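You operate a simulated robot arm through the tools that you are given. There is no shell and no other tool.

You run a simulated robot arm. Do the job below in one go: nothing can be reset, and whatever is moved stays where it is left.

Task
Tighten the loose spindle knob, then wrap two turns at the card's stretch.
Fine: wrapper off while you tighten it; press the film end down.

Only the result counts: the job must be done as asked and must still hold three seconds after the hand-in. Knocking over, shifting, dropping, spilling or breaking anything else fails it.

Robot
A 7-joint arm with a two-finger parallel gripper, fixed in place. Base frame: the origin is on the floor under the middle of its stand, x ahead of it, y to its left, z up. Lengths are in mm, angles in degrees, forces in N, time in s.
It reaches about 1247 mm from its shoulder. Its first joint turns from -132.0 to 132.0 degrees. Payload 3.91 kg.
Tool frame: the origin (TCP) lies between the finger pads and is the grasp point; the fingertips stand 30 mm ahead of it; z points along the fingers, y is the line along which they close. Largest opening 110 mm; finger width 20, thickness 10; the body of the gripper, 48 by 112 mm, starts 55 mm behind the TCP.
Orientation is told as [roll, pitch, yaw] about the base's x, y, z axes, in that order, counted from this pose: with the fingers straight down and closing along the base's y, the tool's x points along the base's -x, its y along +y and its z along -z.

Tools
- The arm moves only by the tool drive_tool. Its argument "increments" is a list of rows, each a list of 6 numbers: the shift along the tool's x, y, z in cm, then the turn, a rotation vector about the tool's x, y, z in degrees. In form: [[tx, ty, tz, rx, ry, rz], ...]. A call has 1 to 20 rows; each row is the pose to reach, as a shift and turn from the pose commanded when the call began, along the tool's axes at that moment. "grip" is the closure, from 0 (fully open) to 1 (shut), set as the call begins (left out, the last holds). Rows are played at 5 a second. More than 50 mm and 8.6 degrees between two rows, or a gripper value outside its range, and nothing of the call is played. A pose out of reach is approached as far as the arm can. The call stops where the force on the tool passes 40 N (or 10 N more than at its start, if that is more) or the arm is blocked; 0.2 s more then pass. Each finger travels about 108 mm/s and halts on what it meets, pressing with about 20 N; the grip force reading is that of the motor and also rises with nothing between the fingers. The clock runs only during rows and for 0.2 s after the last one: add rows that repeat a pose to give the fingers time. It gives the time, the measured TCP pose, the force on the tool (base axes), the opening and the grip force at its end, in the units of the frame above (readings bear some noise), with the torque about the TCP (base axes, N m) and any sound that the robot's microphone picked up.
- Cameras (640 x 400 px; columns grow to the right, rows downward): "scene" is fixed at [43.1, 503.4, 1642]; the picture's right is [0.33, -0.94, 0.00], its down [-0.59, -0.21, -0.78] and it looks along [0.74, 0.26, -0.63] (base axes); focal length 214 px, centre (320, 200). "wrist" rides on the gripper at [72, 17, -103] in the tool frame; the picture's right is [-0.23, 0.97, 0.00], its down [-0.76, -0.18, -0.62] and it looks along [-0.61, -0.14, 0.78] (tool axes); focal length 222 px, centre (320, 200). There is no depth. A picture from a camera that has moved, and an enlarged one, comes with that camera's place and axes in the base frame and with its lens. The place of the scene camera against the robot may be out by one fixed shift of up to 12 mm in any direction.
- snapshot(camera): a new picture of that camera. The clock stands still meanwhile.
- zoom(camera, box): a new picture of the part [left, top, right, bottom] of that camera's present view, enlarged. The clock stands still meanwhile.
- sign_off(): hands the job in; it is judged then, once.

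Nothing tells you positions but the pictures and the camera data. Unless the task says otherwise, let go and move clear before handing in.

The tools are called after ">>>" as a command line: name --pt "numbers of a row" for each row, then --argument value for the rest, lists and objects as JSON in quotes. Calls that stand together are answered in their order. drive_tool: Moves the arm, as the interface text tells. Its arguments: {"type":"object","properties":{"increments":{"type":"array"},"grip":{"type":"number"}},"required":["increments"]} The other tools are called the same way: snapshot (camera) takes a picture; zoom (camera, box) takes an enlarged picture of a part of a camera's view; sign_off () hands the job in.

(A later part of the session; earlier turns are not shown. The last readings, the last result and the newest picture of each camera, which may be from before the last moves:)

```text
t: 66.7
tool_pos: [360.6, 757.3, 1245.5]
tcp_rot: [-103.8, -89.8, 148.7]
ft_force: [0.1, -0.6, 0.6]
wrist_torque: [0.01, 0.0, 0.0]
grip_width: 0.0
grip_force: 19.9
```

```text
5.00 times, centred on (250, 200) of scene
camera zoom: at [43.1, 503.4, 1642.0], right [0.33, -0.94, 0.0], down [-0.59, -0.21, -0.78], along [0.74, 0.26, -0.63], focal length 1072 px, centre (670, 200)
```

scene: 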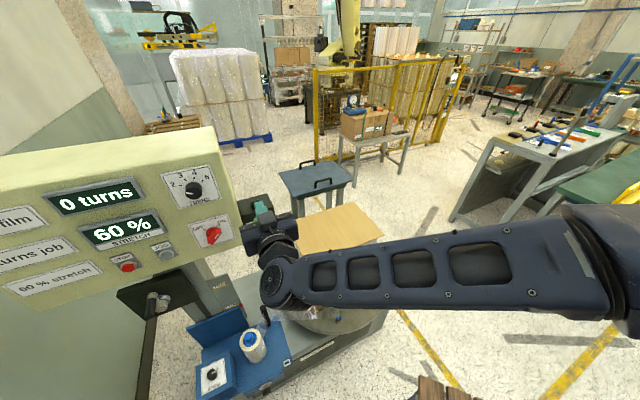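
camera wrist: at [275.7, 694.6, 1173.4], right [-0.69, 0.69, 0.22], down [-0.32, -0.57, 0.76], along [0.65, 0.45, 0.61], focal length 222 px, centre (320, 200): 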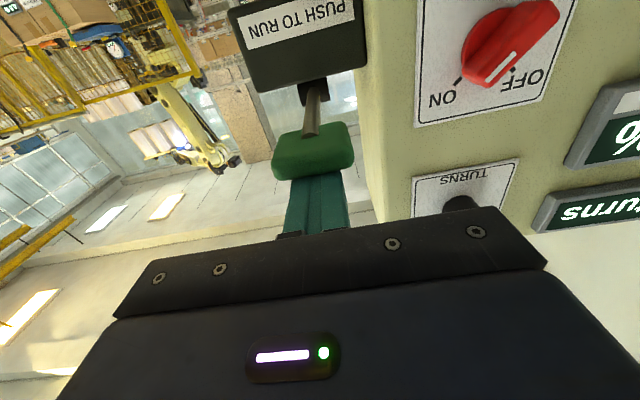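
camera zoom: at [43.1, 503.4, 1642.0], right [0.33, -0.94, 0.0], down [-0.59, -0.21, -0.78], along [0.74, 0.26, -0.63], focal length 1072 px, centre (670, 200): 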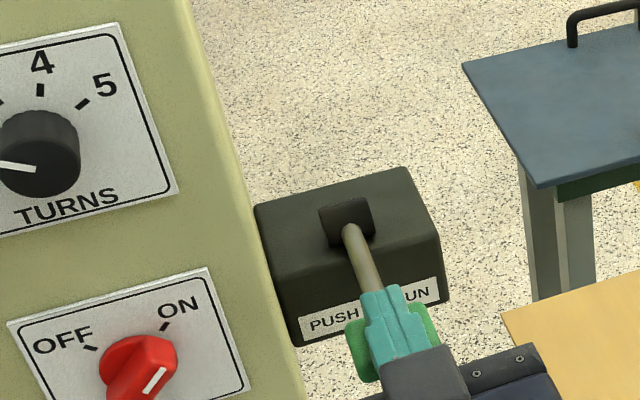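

The lever moves down freely under the fingers, so it's a push-down lever. I'll continue pressing down and watch the turns display.

>>> drive_tool --pt "0.7 0 0 0 0 0" --pt "1.4 0 0 0 0 0" --pt "2.1 0 0 0 0 0" --pt "2.8 0 0 0 0 0" --pt "2.8 0 0 0 0 0"

>>> snapshot --camera "wrist"

>>> snapshot --camera "scene"

```text
t: 67.9
tool_pos: [360.7, 756.6, 1217.6]
tcp_rot: [-103.0, -89.8, 148.1]
ft_force: [-0.5, -0.3, 0.2]
wrist_torque: [0.0, 0.0, -0.01]
grip_width: 0.2
grip_force: 20.1
```

```text
taken
camera wrist: at [275.8, 694.6, 1145.7], right [-0.69, 0.69, 0.22], down [-0.32, -0.57, 0.76], along [0.65, 0.46, 0.61], focal length 222 px, centre (320, 200)
```

wrist: 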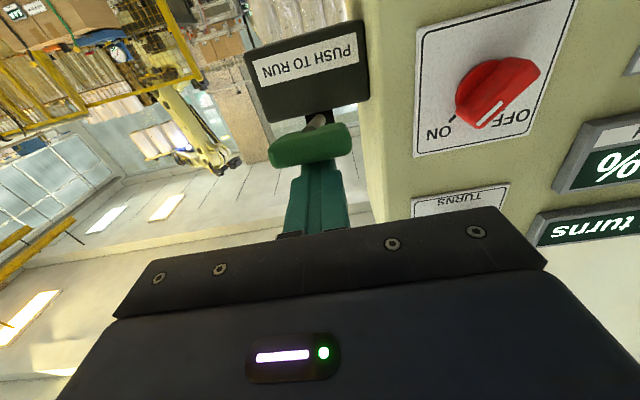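

```text
taken
```

scene: 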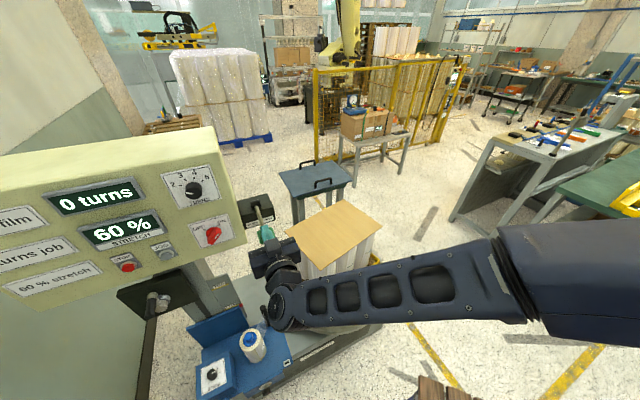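

>>> zoom --camera "scene" --box '[230, 180, 400, 300]'

>>> zoom --camera "scene" --box '[40, 160, 290, 300]'

```text
3.33 times, centred on (315, 240) of scene
camera zoom: at [43.1, 503.4, 1642.0], right [0.33, -0.94, 0.0], down [-0.59, -0.21, -0.78], along [0.74, 0.26, -0.63], focal length 715 px, centre (337, 67)
```

zoom: 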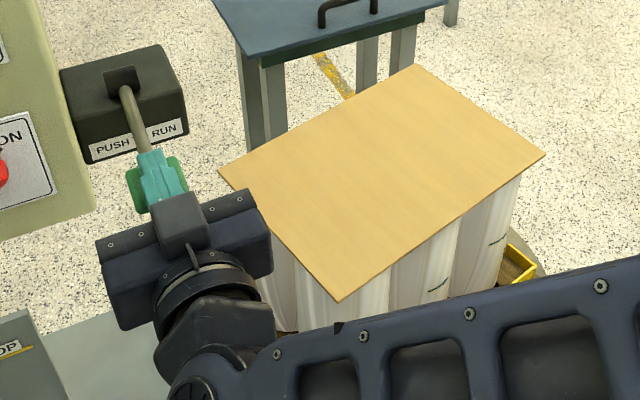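

```text
2.56 times, centred on (165, 230) of scene
camera zoom: at [43.1, 503.4, 1642.0], right [0.33, -0.94, 0.0], down [-0.59, -0.21, -0.78], along [0.74, 0.26, -0.63], focal length 549 px, centre (717, 123)
```

zoom: 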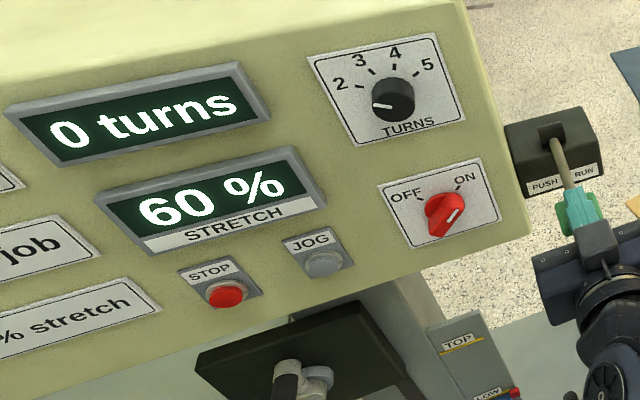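

The turntable has started turning; the board's corners have rotated from before. I'll hold the lever and watch, in short waits.

>>> drive_tool --pt "0 0 0 0 0 0" --pt "0 0 0 0 0 0" --pt "0 0 0 0 0 0" --pt "0 0 0 0 0 0" --pt "0 0 0 0 0 0" --pt "0 0 0 0 0 0" --pt "0 0 0 0 0 0" --pt "0 0 0 0 0 0" --pt "0 0 0 0 0 0" --pt "0 0 0 0 0 0"

>>> snapshot --camera "scene"

```text
t: 70.1
tool_pos: [360.1, 757.4, 1218.7]
tcp_rot: [-104.1, -89.8, 149.1]
ft_force: [-0.2, 0.6, 0.2]
wrist_torque: [0.05, -0.01, 0.01]
grip_width: 0.0
grip_force: 20.2
```

```text
taken
```

scene: 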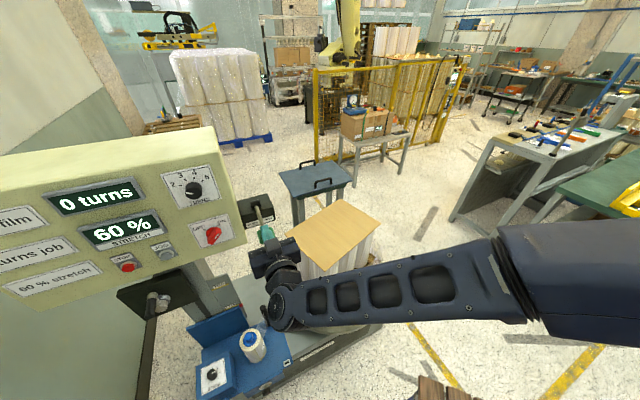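

>>> drive_tool --pt "0 0 0 0 0 0" --pt "0 0 0 0 0 0" --pt "0 0 0 0 0 0" --pt "0 0 0 0 0 0" --pt "0 0 0 0 0 0" --pt "0 0 0 0 0 0" --pt "0 0 0 0 0 0" --pt "0 0 0 0 0 0" --pt "0 0 0 0 0 0" --pt "0 0 0 0 0 0"

>>> snapshot --camera "scene"

>>> zoom --camera "scene" --box '[230, 180, 400, 300]'

```text
t: 72.3
tool_pos: [361.0, 756.7, 1218.3]
tcp_rot: [-103.9, -89.8, 149.1]
ft_force: [-0.2, -0.5, 0.8]
wrist_torque: [0.01, -0.04, 0.03]
grip_width: 0.0
grip_force: 20.0
```

```text
taken
```

scene: 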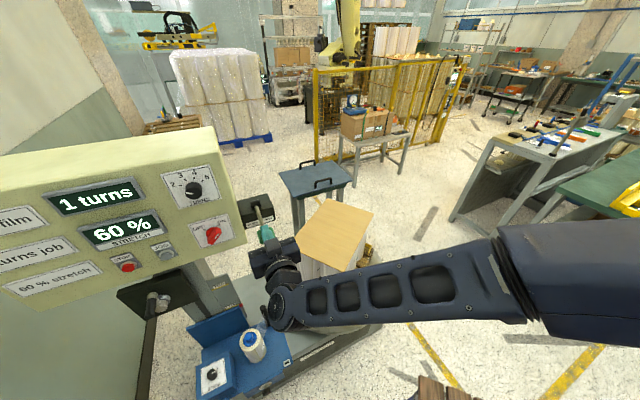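

```text
3.33 times, centred on (315, 240) of scene
camera zoom: at [43.1, 503.4, 1642.0], right [0.33, -0.94, 0.0], down [-0.59, -0.21, -0.78], along [0.74, 0.26, -0.63], focal length 715 px, centre (337, 67)
```

zoom: 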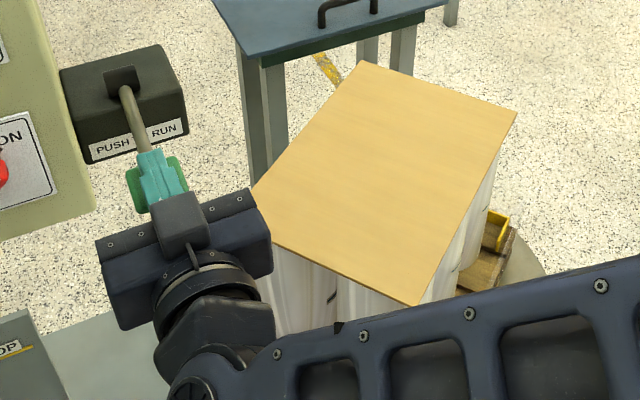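

The display shows 1 turn, and the table is turning at about 87°/s. The second turn should finish around t≈76. I'll keep holding in shorter waits.

>>> drive_tool --pt "0 0 0 0 0 0" --pt "0 0 0 0 0 0" --pt "0 0 0 0 0 0" --pt "0 0 0 0 0 0" --pt "0 0 0 0 0 0" --pt "0 0 0 0 0 0" --pt "0 0 0 0 0 0" --pt "0 0 0 0 0 0" --pt "0 0 0 0 0 0" --pt "0 0 0 0 0 0" --pt "0 0 0 0 0 0" --pt "0 0 0 0 0 0" --pt "0 0 0 0 0 0" --pt "0 0 0 0 0 0"

>>> snapshot --camera "scene"

```text
t: 75.3
tool_pos: [360.0, 756.3, 1218.3]
tcp_rot: [-104.0, -89.8, 149.1]
ft_force: [-0.1, -0.1, 1.0]
wrist_torque: [0.06, 0.01, 0.01]
grip_width: 0.0
grip_force: 19.7
```

```text
taken
```

scene: 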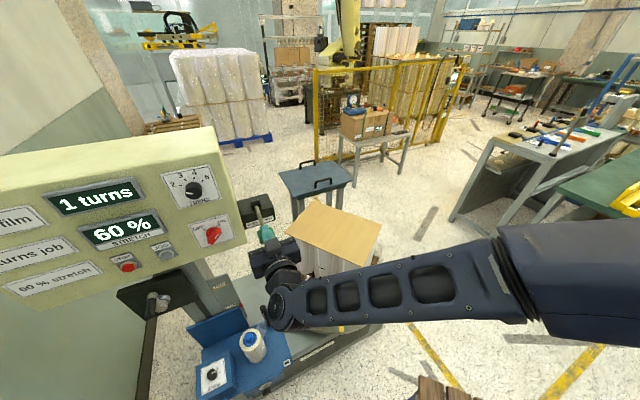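

>>> drive_tool --pt "0 0 0 0 0 0" --pt "0 0 0 0 0 0" --pt "0 0 0 0 0 0"

>>> zoom --camera "scene" --box '[40, 160, 400, 300]'

```text
t: 76.1
tool_pos: [361.3, 756.2, 1217.9]
tcp_rot: [-104.0, -89.8, 149.1]
ft_force: [-0.7, 0.1, 1.0]
wrist_torque: [0.02, -0.02, 0.0]
grip_width: 0.4
grip_force: 20.2
```

```text
1.78 times, centred on (220, 230) of scene
camera zoom: at [43.1, 503.4, 1642.0], right [0.33, -0.94, 0.0], down [-0.59, -0.21, -0.78], along [0.74, 0.26, -0.63], focal length 381 px, centre (498, 147)
```

zoom: 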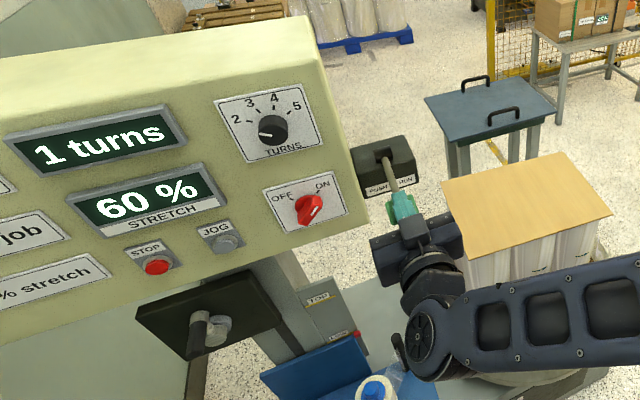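

>>> drive_tool --pt "0 0 0 0 0 0"

>>> zoom --camera "scene" --box '[40, 160, 400, 300]'

```text
t: 76.5
tool_pos: [361.5, 755.4, 1218.4]
tcp_rot: [-104.0, -89.8, 149.1]
ft_force: [-0.2, -0.2, 1.6]
wrist_torque: [0.01, -0.04, 0.01]
grip_width: 0.0
grip_force: 20.5
```

```text
1.78 times, centred on (220, 230) of scene
camera zoom: at [43.1, 503.4, 1642.0], right [0.33, -0.94, 0.0], down [-0.59, -0.21, -0.78], along [0.74, 0.26, -0.63], focal length 381 px, centre (498, 147)
```

zoom: 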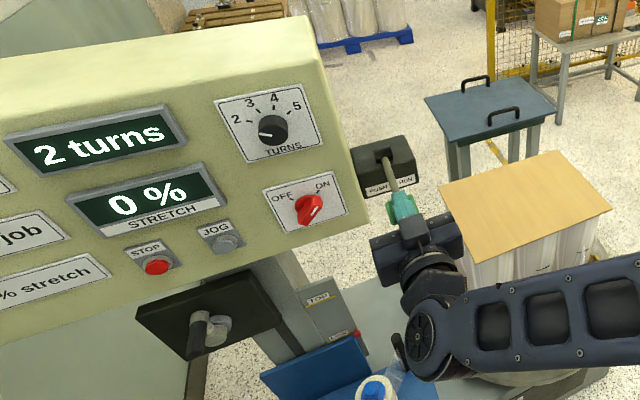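

The display reads "2 turns" with stretch dropped to 0 %, so the machine appears to have stopped itself. I'll hold briefly to confirm, then lift off the lever.

>>> drive_tool --pt "0 0 0 0 0 0" --pt "0 0 0 0 0 0" --pt "0 0 0 0 0 0"

>>> zoom --camera "scene" --box '[40, 160, 400, 300]'

```text
t: 77.3
tool_pos: [361.6, 756.4, 1217.8]
tcp_rot: [-104.2, -89.8, 149.3]
ft_force: [-0.4, 0.0, 0.8]
wrist_torque: [0.01, -0.01, 0.03]
grip_width: 0.0
grip_force: 20.1
```

```text
1.78 times, centred on (220, 230) of scene
camera zoom: at [43.1, 503.4, 1642.0], right [0.33, -0.94, 0.0], down [-0.59, -0.21, -0.78], along [0.74, 0.26, -0.63], focal length 381 px, centre (498, 147)
```

zoom: 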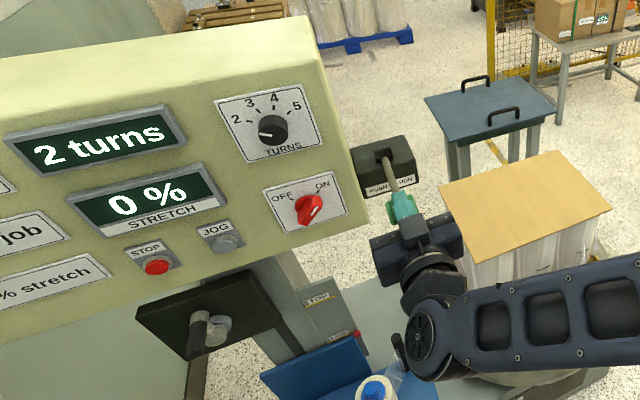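

The table has stopped at exactly 2 turns. I'll lift off the lever, retreat from the panel, and look for the film end on the load.

>>> drive_tool --pt "-1 0 0 0 0 0" --pt "-3 0 0 0 0 0" --pt "-6 0 0 0 0 0" --pt "-9 0 0 0 0 0" --pt "-9 0 -4 0 0 0" --pt "-9 0 -8 0 0 0" --pt "-9 0 -12 0 0 0" --pt "-9 0 -12 0 0 0"

>>> snapshot --camera "scene"

>>> zoom --camera "scene" --box '[230, 180, 400, 300]'

```text
t: 79.1
tool_pos: [275.0, 672.5, 1308.2]
tcp_rot: [-100.4, -89.8, 145.5]
ft_force: [0.0, 0.6, -0.1]
wrist_torque: [0.0, -0.02, -0.01]
grip_width: 0.1
grip_force: 19.7
```

```text
taken
```

scene: 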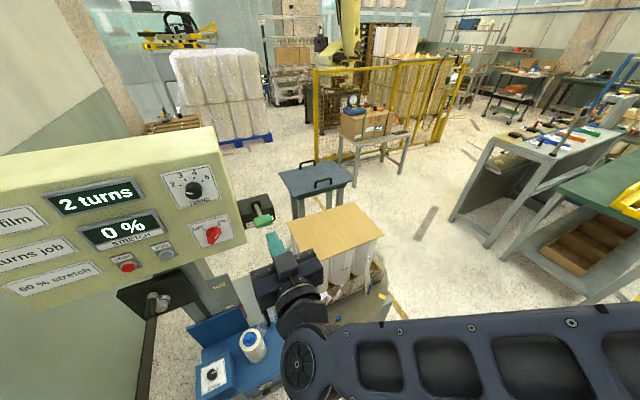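

```text
3.33 times, centred on (315, 240) of scene
camera zoom: at [43.1, 503.4, 1642.0], right [0.33, -0.94, 0.0], down [-0.59, -0.21, -0.78], along [0.74, 0.26, -0.63], focal length 715 px, centre (337, 67)
```

zoom: 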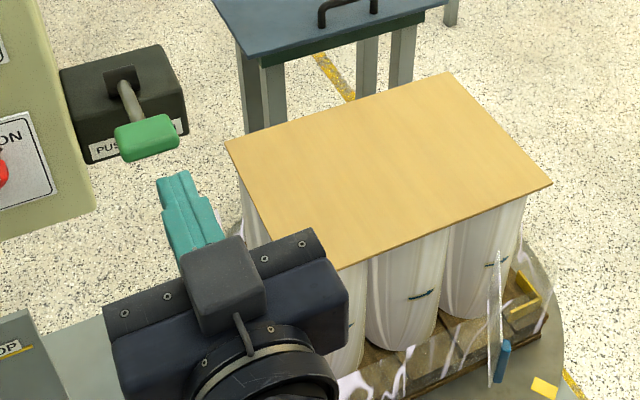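

The lever sprang back up. The load is wrapped, and a film tail flap sticks out at its front right side. I'll move to a viewing position to locate it properly.

>>> drive_tool --pt "-0.35 -2.0 -0.63 0 7.5 0" --pt "-0.7 -4.0 -1.27 0 15 0" --pt "-1.05 -5.95 -1.9 0 22.5 0" --pt "-1.4 -7.9 -2.5 0 30 0" --pt "-1.75 -9.9 -3.2 0 37.5 0" --pt "-2.1 -11.9 -3.8 0 45 0" --pt "-2.45 -13.9 -4.4 0 52.5 0" --pt "-2.8 -15.9 -5.1 0 60 0" --pt "-3.15 -17.85 -5.7 0 67.5 0" --pt "-3.5 -19.8 -6.3 0 75 0" --pt "-3.85 -21.8 -7.0 0 82.5 0" --pt "-4.2 -23.8 -7.6 0 90 0" --pt "-4.2 -23.8 -7.6 0 90 0"

>>> snapshot --camera "wrist"

>>> snapshot --camera "scene"

>>> zoom --camera "scene" --box '[260, 190, 420, 350]'

```text
t: 81.9
tool_pos: [392.6, 449.1, 1350.0]
tcp_rot: [-0.1, 0.0, 45.1]
ft_force: [1.2, -0.1, 0.2]
wrist_torque: [-0.02, 0.06, 0.0]
grip_width: 0.0
grip_force: 20.3
out of reach, approached as far as the arm can: row 9
```

```text
taken
camera wrist: at [329.0, 409.7, 1454.3], right [-0.53, 0.85, 0.0], down [0.66, 0.41, 0.62], along [0.53, 0.33, -0.78], focal length 222 px, centre (320, 200)
```

wrist: 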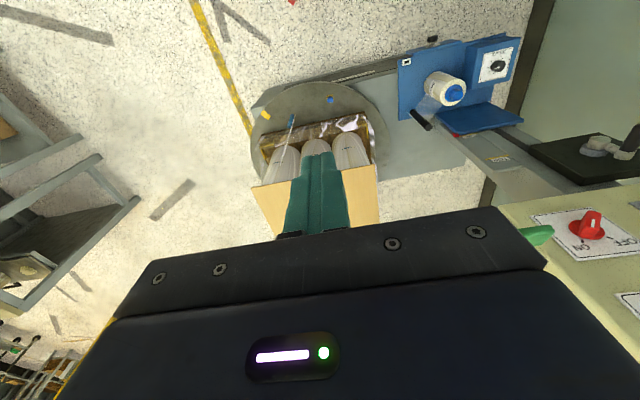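

```text
taken
```

scene: 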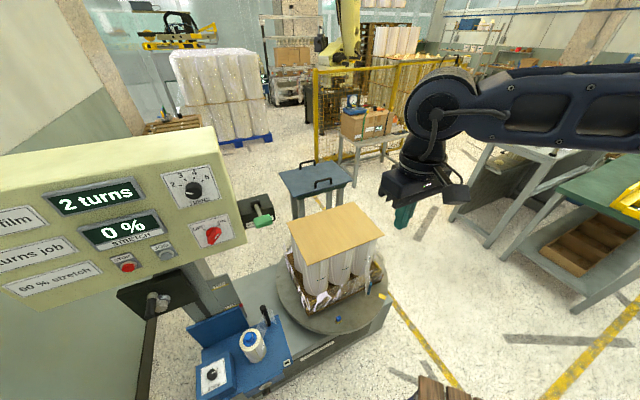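

```text
2.50 times, centred on (340, 270) of scene
camera zoom: at [43.1, 503.4, 1642.0], right [0.33, -0.94, 0.0], down [-0.59, -0.21, -0.78], along [0.74, 0.26, -0.63], focal length 536 px, centre (270, 25)
```

zoom: 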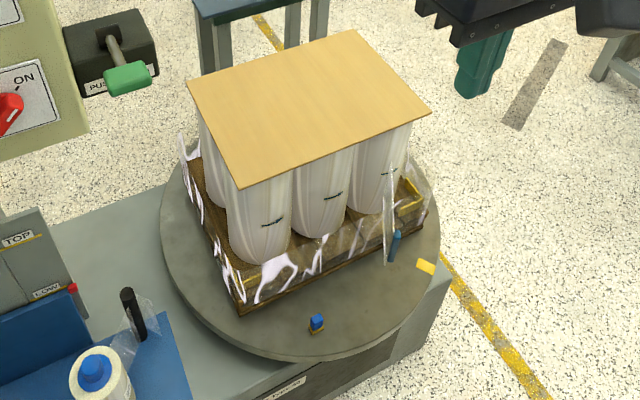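

The film band is around the base of the load, and near its front right a flap stands out with a blue tab. I'll zoom in on it from both cameras.

>>> zoom --camera "scene" --box '[385, 255, 445, 310]'

>>> zoom --camera "scene" --box '[395, 245, 440, 305]'

>>> zoom --camera "wrist" --box '[240, 80, 400, 190]'

>>> zoom --camera "wrist" --box '[270, 95, 330, 155]'

```text
7.27 times, centred on (415, 282) of scene
camera zoom: at [43.1, 503.4, 1642.0], right [0.33, -0.94, 0.0], down [-0.59, -0.21, -0.78], along [0.74, 0.26, -0.63], focal length 1560 px, centre (-371, -400)
```

zoom: 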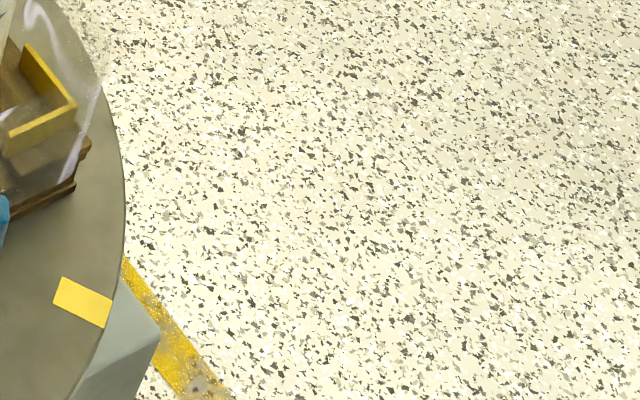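

```text
6.67 times, centred on (418, 275) of scene
camera zoom: at [43.1, 503.4, 1642.0], right [0.33, -0.94, 0.0], down [-0.59, -0.21, -0.78], along [0.74, 0.26, -0.63], focal length 1430 px, centre (-330, -300)
```

zoom: 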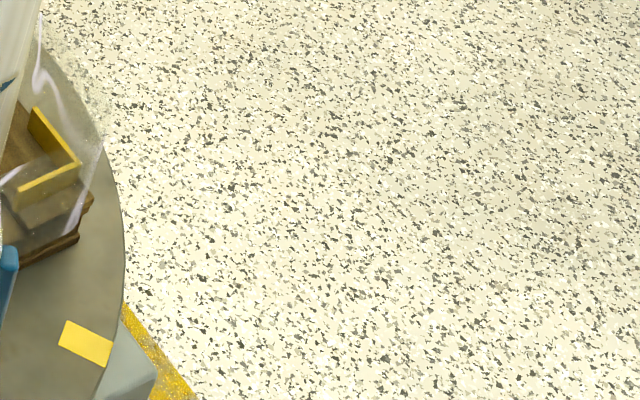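

```text
3.64 times, centred on (320, 135) of wrist
camera zoom: at [329.0, 409.7, 1454.3], right [-0.53, 0.85, 0.0], down [0.66, 0.41, 0.62], along [0.53, 0.33, -0.78], focal length 808 px, centre (320, 436)
```

zoom: 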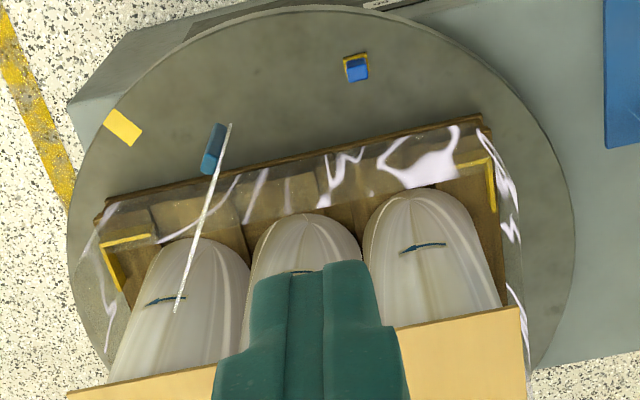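

```text
6.67 times, centred on (300, 125) of wrist
camera zoom: at [329.0, 409.7, 1454.3], right [-0.53, 0.85, 0.0], down [0.66, 0.41, 0.62], along [0.53, 0.33, -0.78], focal length 1481 px, centre (453, 700)
```

zoom: 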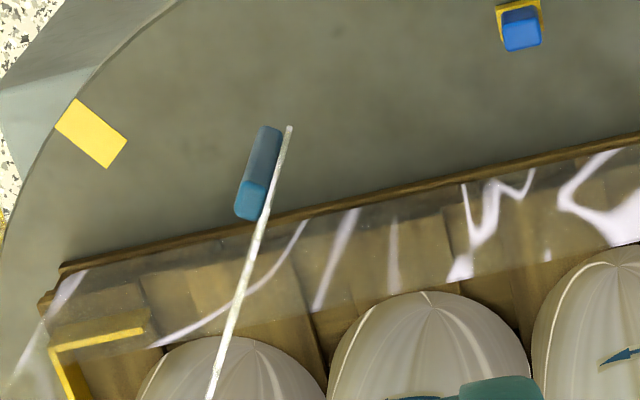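

>>> zoom --camera "scene" --box '[355, 245, 405, 305]'

>>> zoom --camera "scene" --box '[290, 240, 400, 330]'

```text
6.67 times, centred on (380, 275) of scene
camera zoom: at [43.1, 503.4, 1642.0], right [0.33, -0.94, 0.0], down [-0.59, -0.21, -0.78], along [0.74, 0.26, -0.63], focal length 1430 px, centre (-80, -300)
```

zoom: 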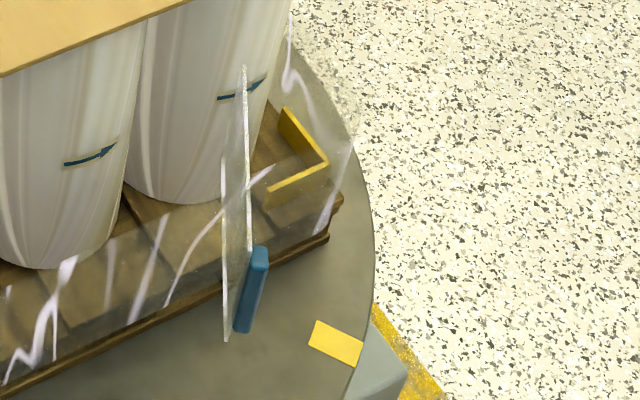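

```text
4.44 times, centred on (345, 285) of scene
camera zoom: at [43.1, 503.4, 1642.0], right [0.33, -0.94, 0.0], down [-0.59, -0.21, -0.78], along [0.74, 0.26, -0.63], focal length 953 px, centre (209, -178)
```

zoom: 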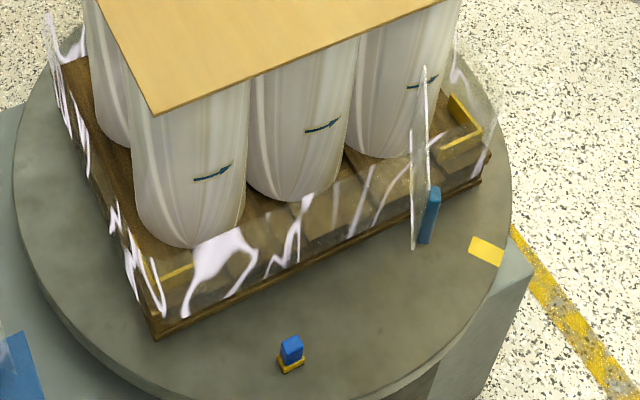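

The tail flap is a vertical sheet standing out from the load's front, with a blue tab on its free edge, roughly at [579, 459, 700–800]. My height estimate is uncertain, so I'll take a second close view from lower down to triangulate.

>>> drive_tool --pt "1.9 -0.24 3.75 0 0 1.9" --pt "3.75 -0.5 7.5 0 0 3.75" --pt "5.6 -0.7 11.25 0 0 5.6" --pt "7.5 -0.95 15 0 0 7.5" --pt "9.4 -1.2 18.75 0 0 9.4" --pt "11.25 -1.4 22.5 0 0 11.25" --pt "13.1 -1.7 26.25 0 0 13.1" --pt "15 -1.9 30 0 0 15" --pt "15 -1.9 30 0 0 15"

>>> drive_tool --pt "0 0 0 0 -6 0" --pt "0 0 0 0 -12 0" --pt "0 0 0 0 -18 0" --pt "0 0 0 0 -24 0" --pt "0 0 0 0 -24 0"

>>> snapshot --camera "wrist"

>>> snapshot --camera "scene"

```text
t: 83.9
tool_pos: [299.3, 329.9, 1050.1]
tcp_rot: [-0.2, 0.0, 30.2]
ft_force: [-0.3, 0.2, -0.6]
wrist_torque: [-0.01, -0.03, 0.03]
grip_width: 0.0
grip_force: 20.1
```

```text
t: 85.1
tool_pos: [299.9, 330.0, 1051.5]
tcp_rot: [-0.3, -24.1, 30.3]
ft_force: [0.4, -0.4, 0.3]
wrist_torque: [0.0, 0.03, 0.02]
grip_width: 0.0
grip_force: 19.8
```

```text
taken
camera wrist: at [196.9, 289.4, 1115.9], right [-0.31, 0.95, 0.09], down [0.47, 0.07, 0.88], along [0.83, 0.31, -0.47], focal length 222 px, centre (320, 200)
```

wrist: 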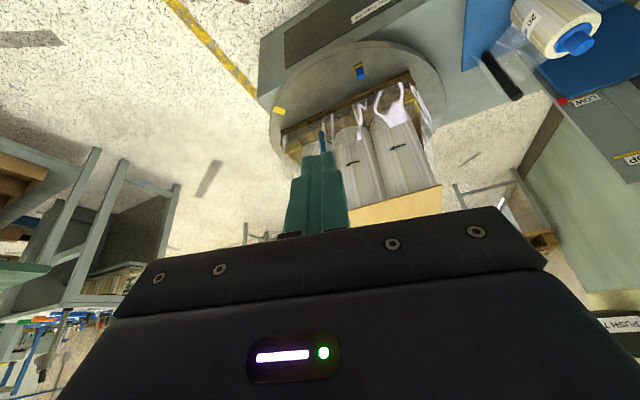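

```text
taken
```

scene: 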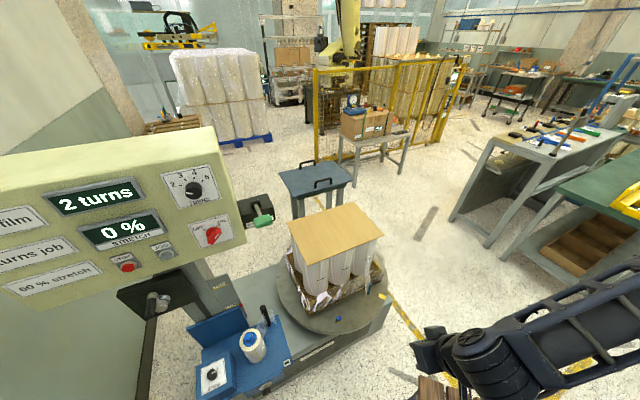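

>>> drive_tool --grip 0.0 --pt "0 0 0 0 0 0" --pt "0 0 0 0 0 0" --pt "0 0 0 0 0 0"

>>> zoom --camera "wrist" --box '[270, 60, 450, 200]'

>>> zoom --camera "wrist" --box '[290, 100, 350, 180]'

```text
t: 85.9
tool_pos: [298.9, 330.6, 1051.9]
tcp_rot: [-0.2, -24.2, 30.2]
ft_force: [1.0, -0.5, 0.0]
wrist_torque: [-0.01, 0.0, 0.04]
grip_width: 110.1
grip_force: 0.0
```

```text
2.86 times, centred on (360, 130) of wrist
camera zoom: at [196.9, 289.4, 1115.9], right [-0.31, 0.95, 0.09], down [0.47, 0.07, 0.88], along [0.83, 0.31, -0.47], focal length 635 px, centre (206, 400)
```

zoom: 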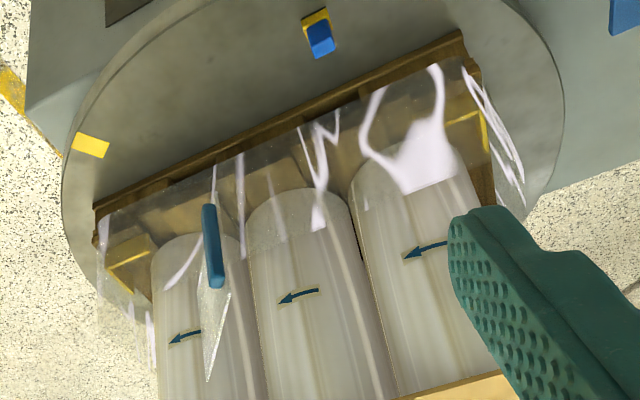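

```text
5.00 times, centred on (320, 140) of wrist
camera zoom: at [196.9, 289.4, 1115.9], right [-0.31, 0.95, 0.09], down [0.47, 0.07, 0.88], along [0.83, 0.31, -0.47], focal length 1111 px, centre (320, 500)
```

zoom: 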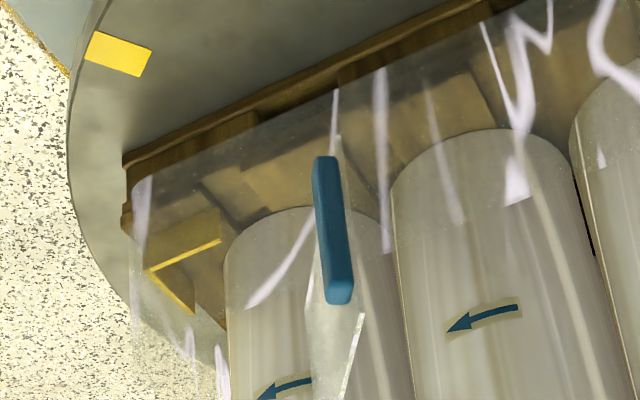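

Triangulating the two wrist views puts the blue tab at about [583, 458], z 708–789, with the flap hinged on the load face near [719, 493]. The tail should fold to the left, toward the roll side, with the tab on its outer face. I'll go horizontal with closed fingers to the right-outer side of the tab, then sweep it flat.

>>> drive_tool --grip 1.0 --pt "-0.92 -0.94 3.74 0 -6.6 0" --pt "-1.84 -1.88 7.48 0 -13.2 0" --pt "-2.76 -2.82 11.2 0 -19.8 0" --pt "-3.68 -3.76 15.0 0 -26.4 0" --pt "-4.6 -4.7 18.7 0 -33 0" --pt "-5.5 -5.6 22.4 0 -39.6 0" --pt "-6.4 -6.6 26.2 0 -46.2 0" --pt "-7.4 -7.5 29.9 0 -52.8 0" --pt "-8.3 -8.5 33.7 0 -59.4 0" --pt "-9.2 -9.4 37.4 0 -66 0" --pt "-9.2 -9.4 37.4 0 -66 0"

>>> drive_tool --pt "0 0 0 -7.5 0 0" --pt "0 0 0 -15 0 0" --pt "0 0 0 -15 0 0"

>>> snapshot --camera "wrist"

>>> snapshot --camera "scene"

```text
t: 88.0
tool_pos: [476.4, 376.8, 876.8]
tcp_rot: [84.9, -85.9, -48.3]
ft_force: [0.9, 0.9, -0.1]
wrist_torque: [0.0, 0.01, -0.03]
grip_width: 0.0
grip_force: 19.7
out of reach, approached as far as the arm can: row 3, 4, 5, 6
stopped in row 10: the arm was blocked; the commanded pose is now the measured one
```

```text
t: 88.8
tool_pos: [486.3, 381.1, 870.1]
tcp_rot: [100.8, -86.1, -49.7]
ft_force: [-0.3, 0.8, 0.1]
wrist_torque: [-0.03, 0.03, 0.01]
grip_width: 0.2
grip_force: 19.7
```

```text
taken
camera wrist: at [404.9, 314.6, 797.4], right [-0.74, 0.6, 0.29], down [-0.22, -0.63, 0.74], along [0.63, 0.49, 0.61], focal length 222 px, centre (320, 200)
```

wrist: 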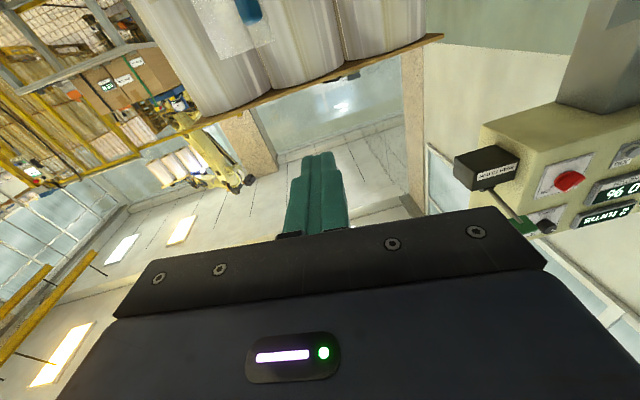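

```text
taken
```

scene: 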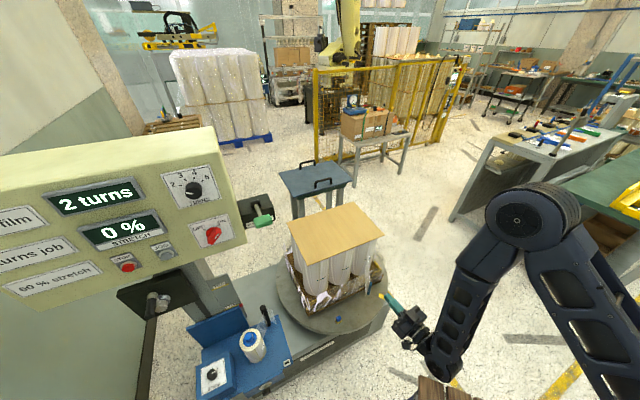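

The arm couldn't follow the full path and stopped short at about [486, 381, 870], but nothing was touched. I'll continue from here in smaller steps down to the stand-off point, correcting yaw and roll.

>>> drive_tool --pt "2.4 -1.3 0.6 1.2 0 -0.7" --pt "4.7 -2.6 1.2 2.4 0 -1.4" --pt "7.1 -4.0 1.7 3.6 0 -2.2" --pt "9.4 -5.3 2.3 4.8 0 -2.9" --pt "11.8 -6.6 2.9 6 0 -3.6" --pt "11.8 -6.6 2.9 6 0 -3.6"

>>> snapshot --camera "wrist"

>>> snapshot --camera "scene"

```text
t: 90.2
tool_pos: [550.0, 368.9, 745.3]
tcp_rot: [151.1, -89.4, -106.2]
ft_force: [0.1, 0.1, 0.0]
wrist_torque: [-0.03, 0.03, -0.01]
grip_width: 0.1
grip_force: 19.7
```

```text
taken
camera wrist: at [465.1, 307.9, 674.5], right [-0.69, 0.69, 0.23], down [-0.32, -0.57, 0.76], along [0.65, 0.45, 0.61], focal length 222 px, centre (320, 200)
```

wrist: 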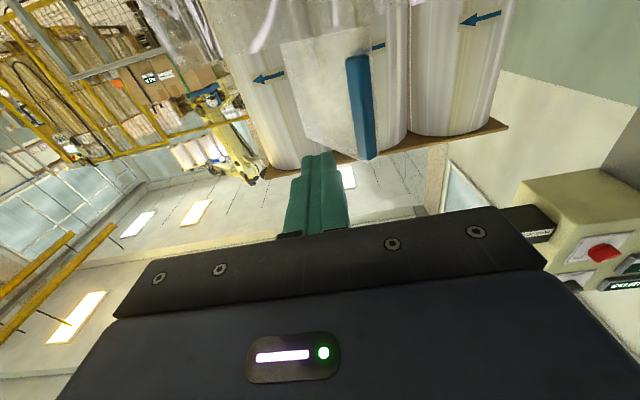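

```text
taken
```

scene: 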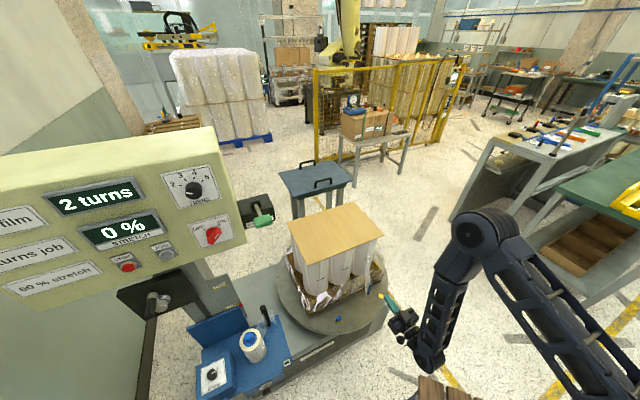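

I'm lined up at tab height. The picture shows the flap with its blue tab on the left (free) side and the hinge to the right. I'll start the sweep, coming in on the right-outer side and pushing it leftward.

>>> drive_tool --pt "0 0.8 2.5 0 0 0" --pt "0 1.2 4.8 0 0 0" --pt "0 2.4 6.0 0 0 0" --pt "0 3.8 7.0 0 0 0" --pt "0 5.3 8.0 0 0 0" --pt "0 5.3 8.0 0 0 0"

>>> snapshot --camera "wrist"

>>> zoom --camera "scene" --box '[300, 220, 420, 330]'

```text
t: 91.6
tool_pos: [569.1, 463.0, 749.4]
tcp_rot: [148.7, -89.4, -103.8]
ft_force: [0.5, -0.4, 1.0]
wrist_torque: [0.0, 0.0, 0.02]
grip_width: 0.0
grip_force: 20.1
```

```text
taken
camera wrist: at [484.6, 401.7, 675.6], right [-0.69, 0.69, 0.23], down [-0.32, -0.57, 0.76], along [0.65, 0.45, 0.61], focal length 222 px, centre (320, 200)
```

wrist: 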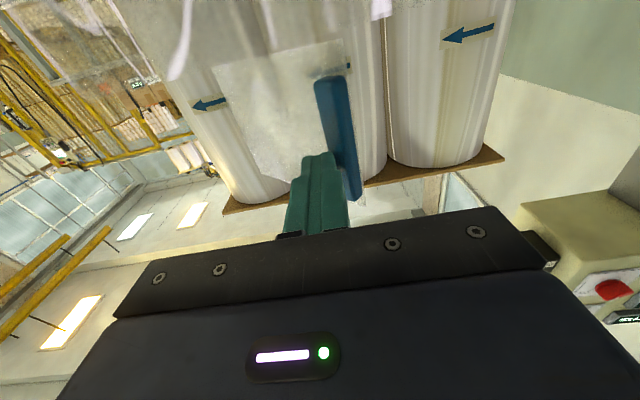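

```text
3.64 times, centred on (360, 275) of scene
camera zoom: at [43.1, 503.4, 1642.0], right [0.33, -0.94, 0.0], down [-0.59, -0.21, -0.78], along [0.74, 0.26, -0.63], focal length 780 px, centre (174, -73)
```

zoom: 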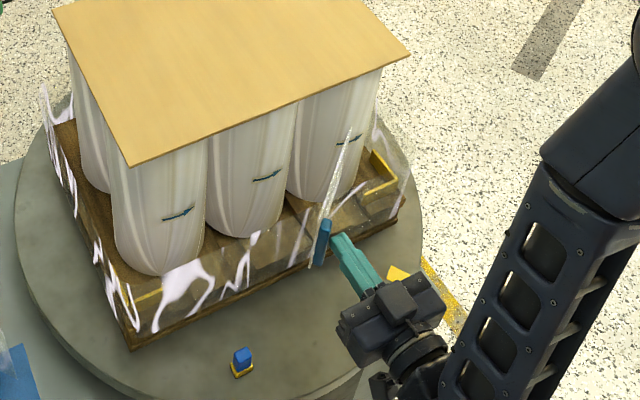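

The tab is moving with the fingers at negligible force. Continuing the arc inward.

>>> drive_tool --pt "0 1.3 1.3 0 0 0" --pt "0 2.4 2.6 0 0 0" --pt "0 3.3 4.0 0 0 0" --pt "0 4.1 5.6 0 0 0" --pt "0 4.1 5.6 0 0 0"

>>> snapshot --camera "wrist"

>>> zoom --camera "scene" --box '[300, 220, 420, 330]'

```text
t: 92.8
tool_pos: [580.2, 531.6, 750.6]
tcp_rot: [147.9, -89.5, -103.0]
ft_force: [0.0, -0.5, 0.4]
wrist_torque: [0.02, -0.01, -0.02]
grip_width: 0.0
grip_force: 20.2
```

```text
taken
camera wrist: at [495.0, 470.6, 676.8], right [-0.69, 0.69, 0.23], down [-0.32, -0.57, 0.76], along [0.65, 0.45, 0.61], focal length 222 px, centre (320, 200)
```

wrist: 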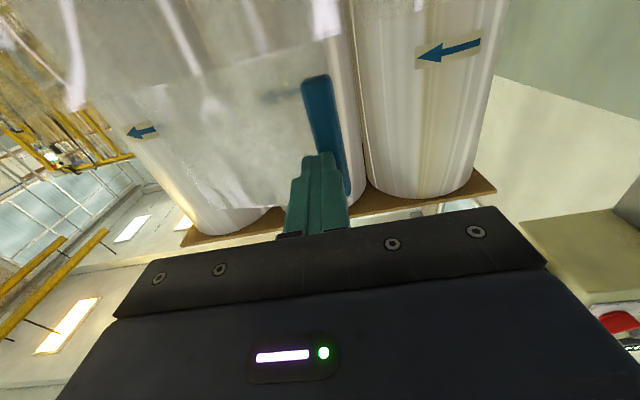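

```text
3.64 times, centred on (360, 275) of scene
camera zoom: at [43.1, 503.4, 1642.0], right [0.33, -0.94, 0.0], down [-0.59, -0.21, -0.78], along [0.74, 0.26, -0.63], focal length 780 px, centre (174, -73)
```

zoom: 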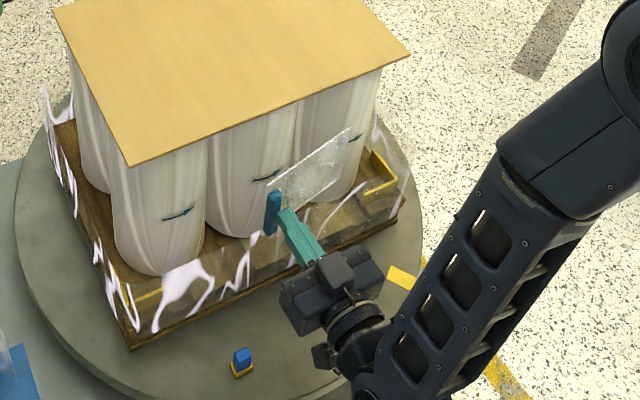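

The flap is nearly flat against the load. I'll press on slowly toward the face and watch the force.

>>> drive_tool --pt "0 0.4 0.7 0 0 0" --pt "0 0.8 1.3 0 0 0" --pt "0 1.1 1.8 0 0 0" --pt "0 1.2 2.2 0 0 0" --pt "0 1.2 2.2 0 0 0"

>>> snapshot --camera "wrist"

>>> zoom --camera "scene" --box '[300, 220, 420, 330]'

```text
t: 94.0
tool_pos: [587.1, 555.2, 748.4]
tcp_rot: [148.5, -89.4, -103.5]
ft_force: [-0.5, -0.7, 0.4]
wrist_torque: [0.0, 0.0, -0.02]
grip_width: 0.0
grip_force: 19.7
```

```text
taken
camera wrist: at [501.8, 494.0, 676.9], right [-0.69, 0.69, 0.23], down [-0.32, -0.57, 0.76], along [0.65, 0.45, 0.61], focal length 222 px, centre (320, 200)
```

wrist: 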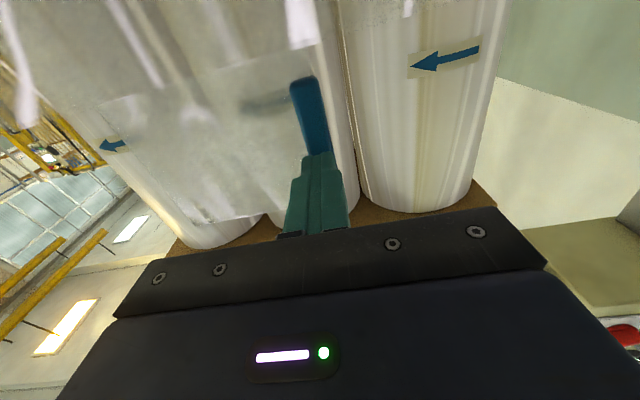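

```text
3.64 times, centred on (360, 275) of scene
camera zoom: at [43.1, 503.4, 1642.0], right [0.33, -0.94, 0.0], down [-0.59, -0.21, -0.78], along [0.74, 0.26, -0.63], focal length 780 px, centre (174, -73)
```

zoom: 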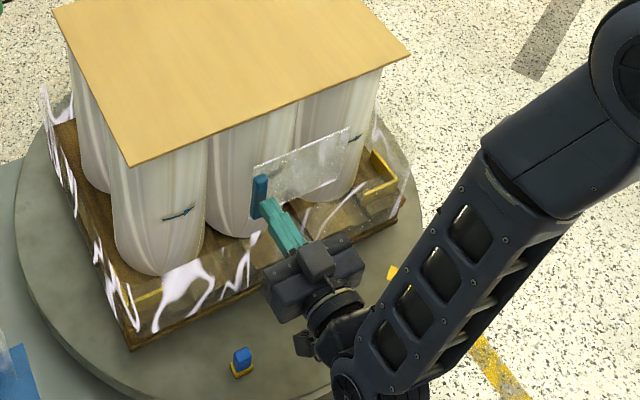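

Still no resistance. I'll press further in 3 mm steps.

>>> drive_tool --pt "0 0.05 0.3 0 0 0" --pt "0 0.1 0.6 0 0 0" --pt "0 0.1 0.9 0 0 0" --pt "0 0.1 1.2 0 0 0"

>>> zoom --camera "scene" --box '[300, 220, 420, 330]'

>>> zoom --camera "wrist" --box '[220, 50, 420, 210]'

```text
t: 94.8
tool_pos: [590.4, 559.0, 748.6]
tcp_rot: [134.3, -89.5, -89.3]
ft_force: [-12.4, -14.3, 6.5]
wrist_torque: [-0.01, -0.03, -0.05]
grip_width: 0.2
grip_force: 19.9
stopped in row 4: the force on the tool passed its limit at 49 N (the readings are from after the stop); the commanded pose is now the measured one
```

```text
3.64 times, centred on (360, 275) of scene
camera zoom: at [43.1, 503.4, 1642.0], right [0.33, -0.94, 0.0], down [-0.59, -0.21, -0.78], along [0.74, 0.26, -0.63], focal length 780 px, centre (174, -73)
```

zoom: 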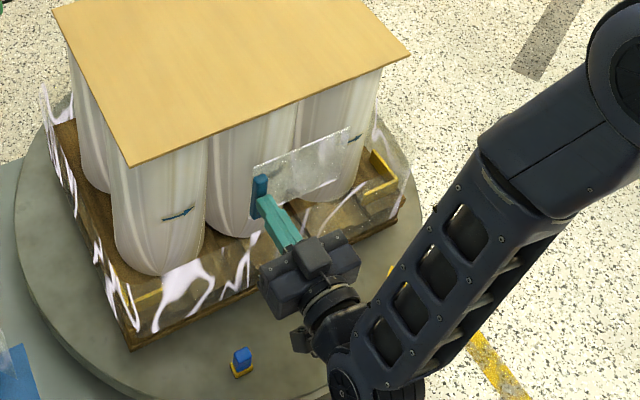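

```text
2.50 times, centred on (320, 130) of wrist
camera zoom: at [505.1, 498.7, 676.2], right [-0.69, 0.69, 0.23], down [-0.32, -0.57, 0.76], along [0.65, 0.45, 0.61], focal length 555 px, centre (320, 375)
```

zoom: 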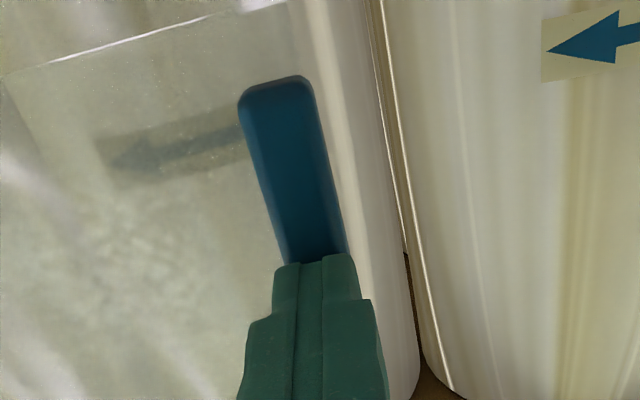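

The tab met the load face and the flap is lying flat. I'll hold the pressure for a second, then back straight off and check that it stays.

>>> drive_tool --pt "0 0 0 0 0 0" --pt "0 0 0 0 0 0" --pt "0 0 0 0 0 0" --pt "0 0 0 0 0 0" --pt "0 0 0 0 0 0" --pt "0 0 0 0 0 0"

>>> drive_tool --pt "0 0 -1 0 0 0" --pt "0 0 -3 0 0 0" --pt "0 0 -6 0 0 0" --pt "0 0 -10 0 0 0" --pt "0 0 -14 0 0 0" --pt "0 0 -14 0 0 0" --pt "0 0 -14 0 0 0" --pt "0 0 -14 0 0 0"

>>> snapshot --camera "wrist"

>>> zoom --camera "scene" --box '[270, 200, 410, 330]'

```text
t: 96.2
tool_pos: [591.4, 560.2, 748.8]
tcp_rot: [136.8, -89.6, -92.0]
ft_force: [-22.8, -21.7, -2.3]
wrist_torque: [-0.06, 0.16, -0.01]
grip_width: 0.0
grip_force: 20.0
```

```text
t: 98.0
tool_pos: [491.4, 462.3, 748.4]
tcp_rot: [140.5, -89.5, -95.7]
ft_force: [0.6, 0.1, 0.2]
wrist_torque: [0.01, -0.02, 0.01]
grip_width: 0.0
grip_force: 20.0
```

```text
taken
camera wrist: at [406.3, 400.8, 675.3], right [-0.69, 0.69, 0.23], down [-0.32, -0.57, 0.76], along [0.65, 0.45, 0.61], focal length 222 px, centre (320, 200)
```

wrist: 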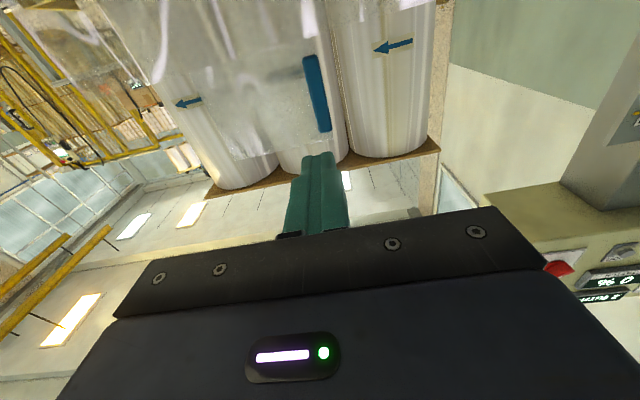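

```text
3.08 times, centred on (340, 265) of scene
camera zoom: at [43.1, 503.4, 1642.0], right [0.33, -0.94, 0.0], down [-0.59, -0.21, -0.78], along [0.74, 0.26, -0.63], focal length 660 px, centre (258, 0)
```

zoom: 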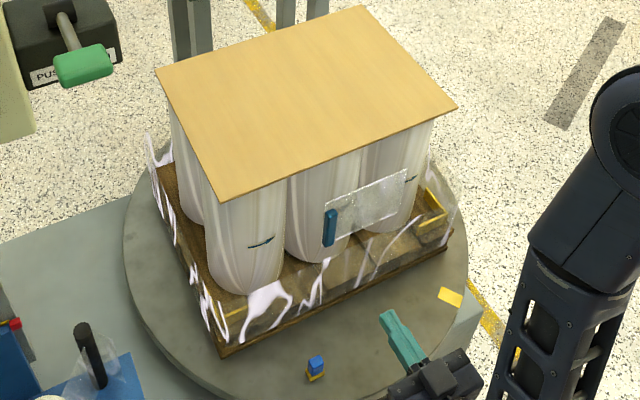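

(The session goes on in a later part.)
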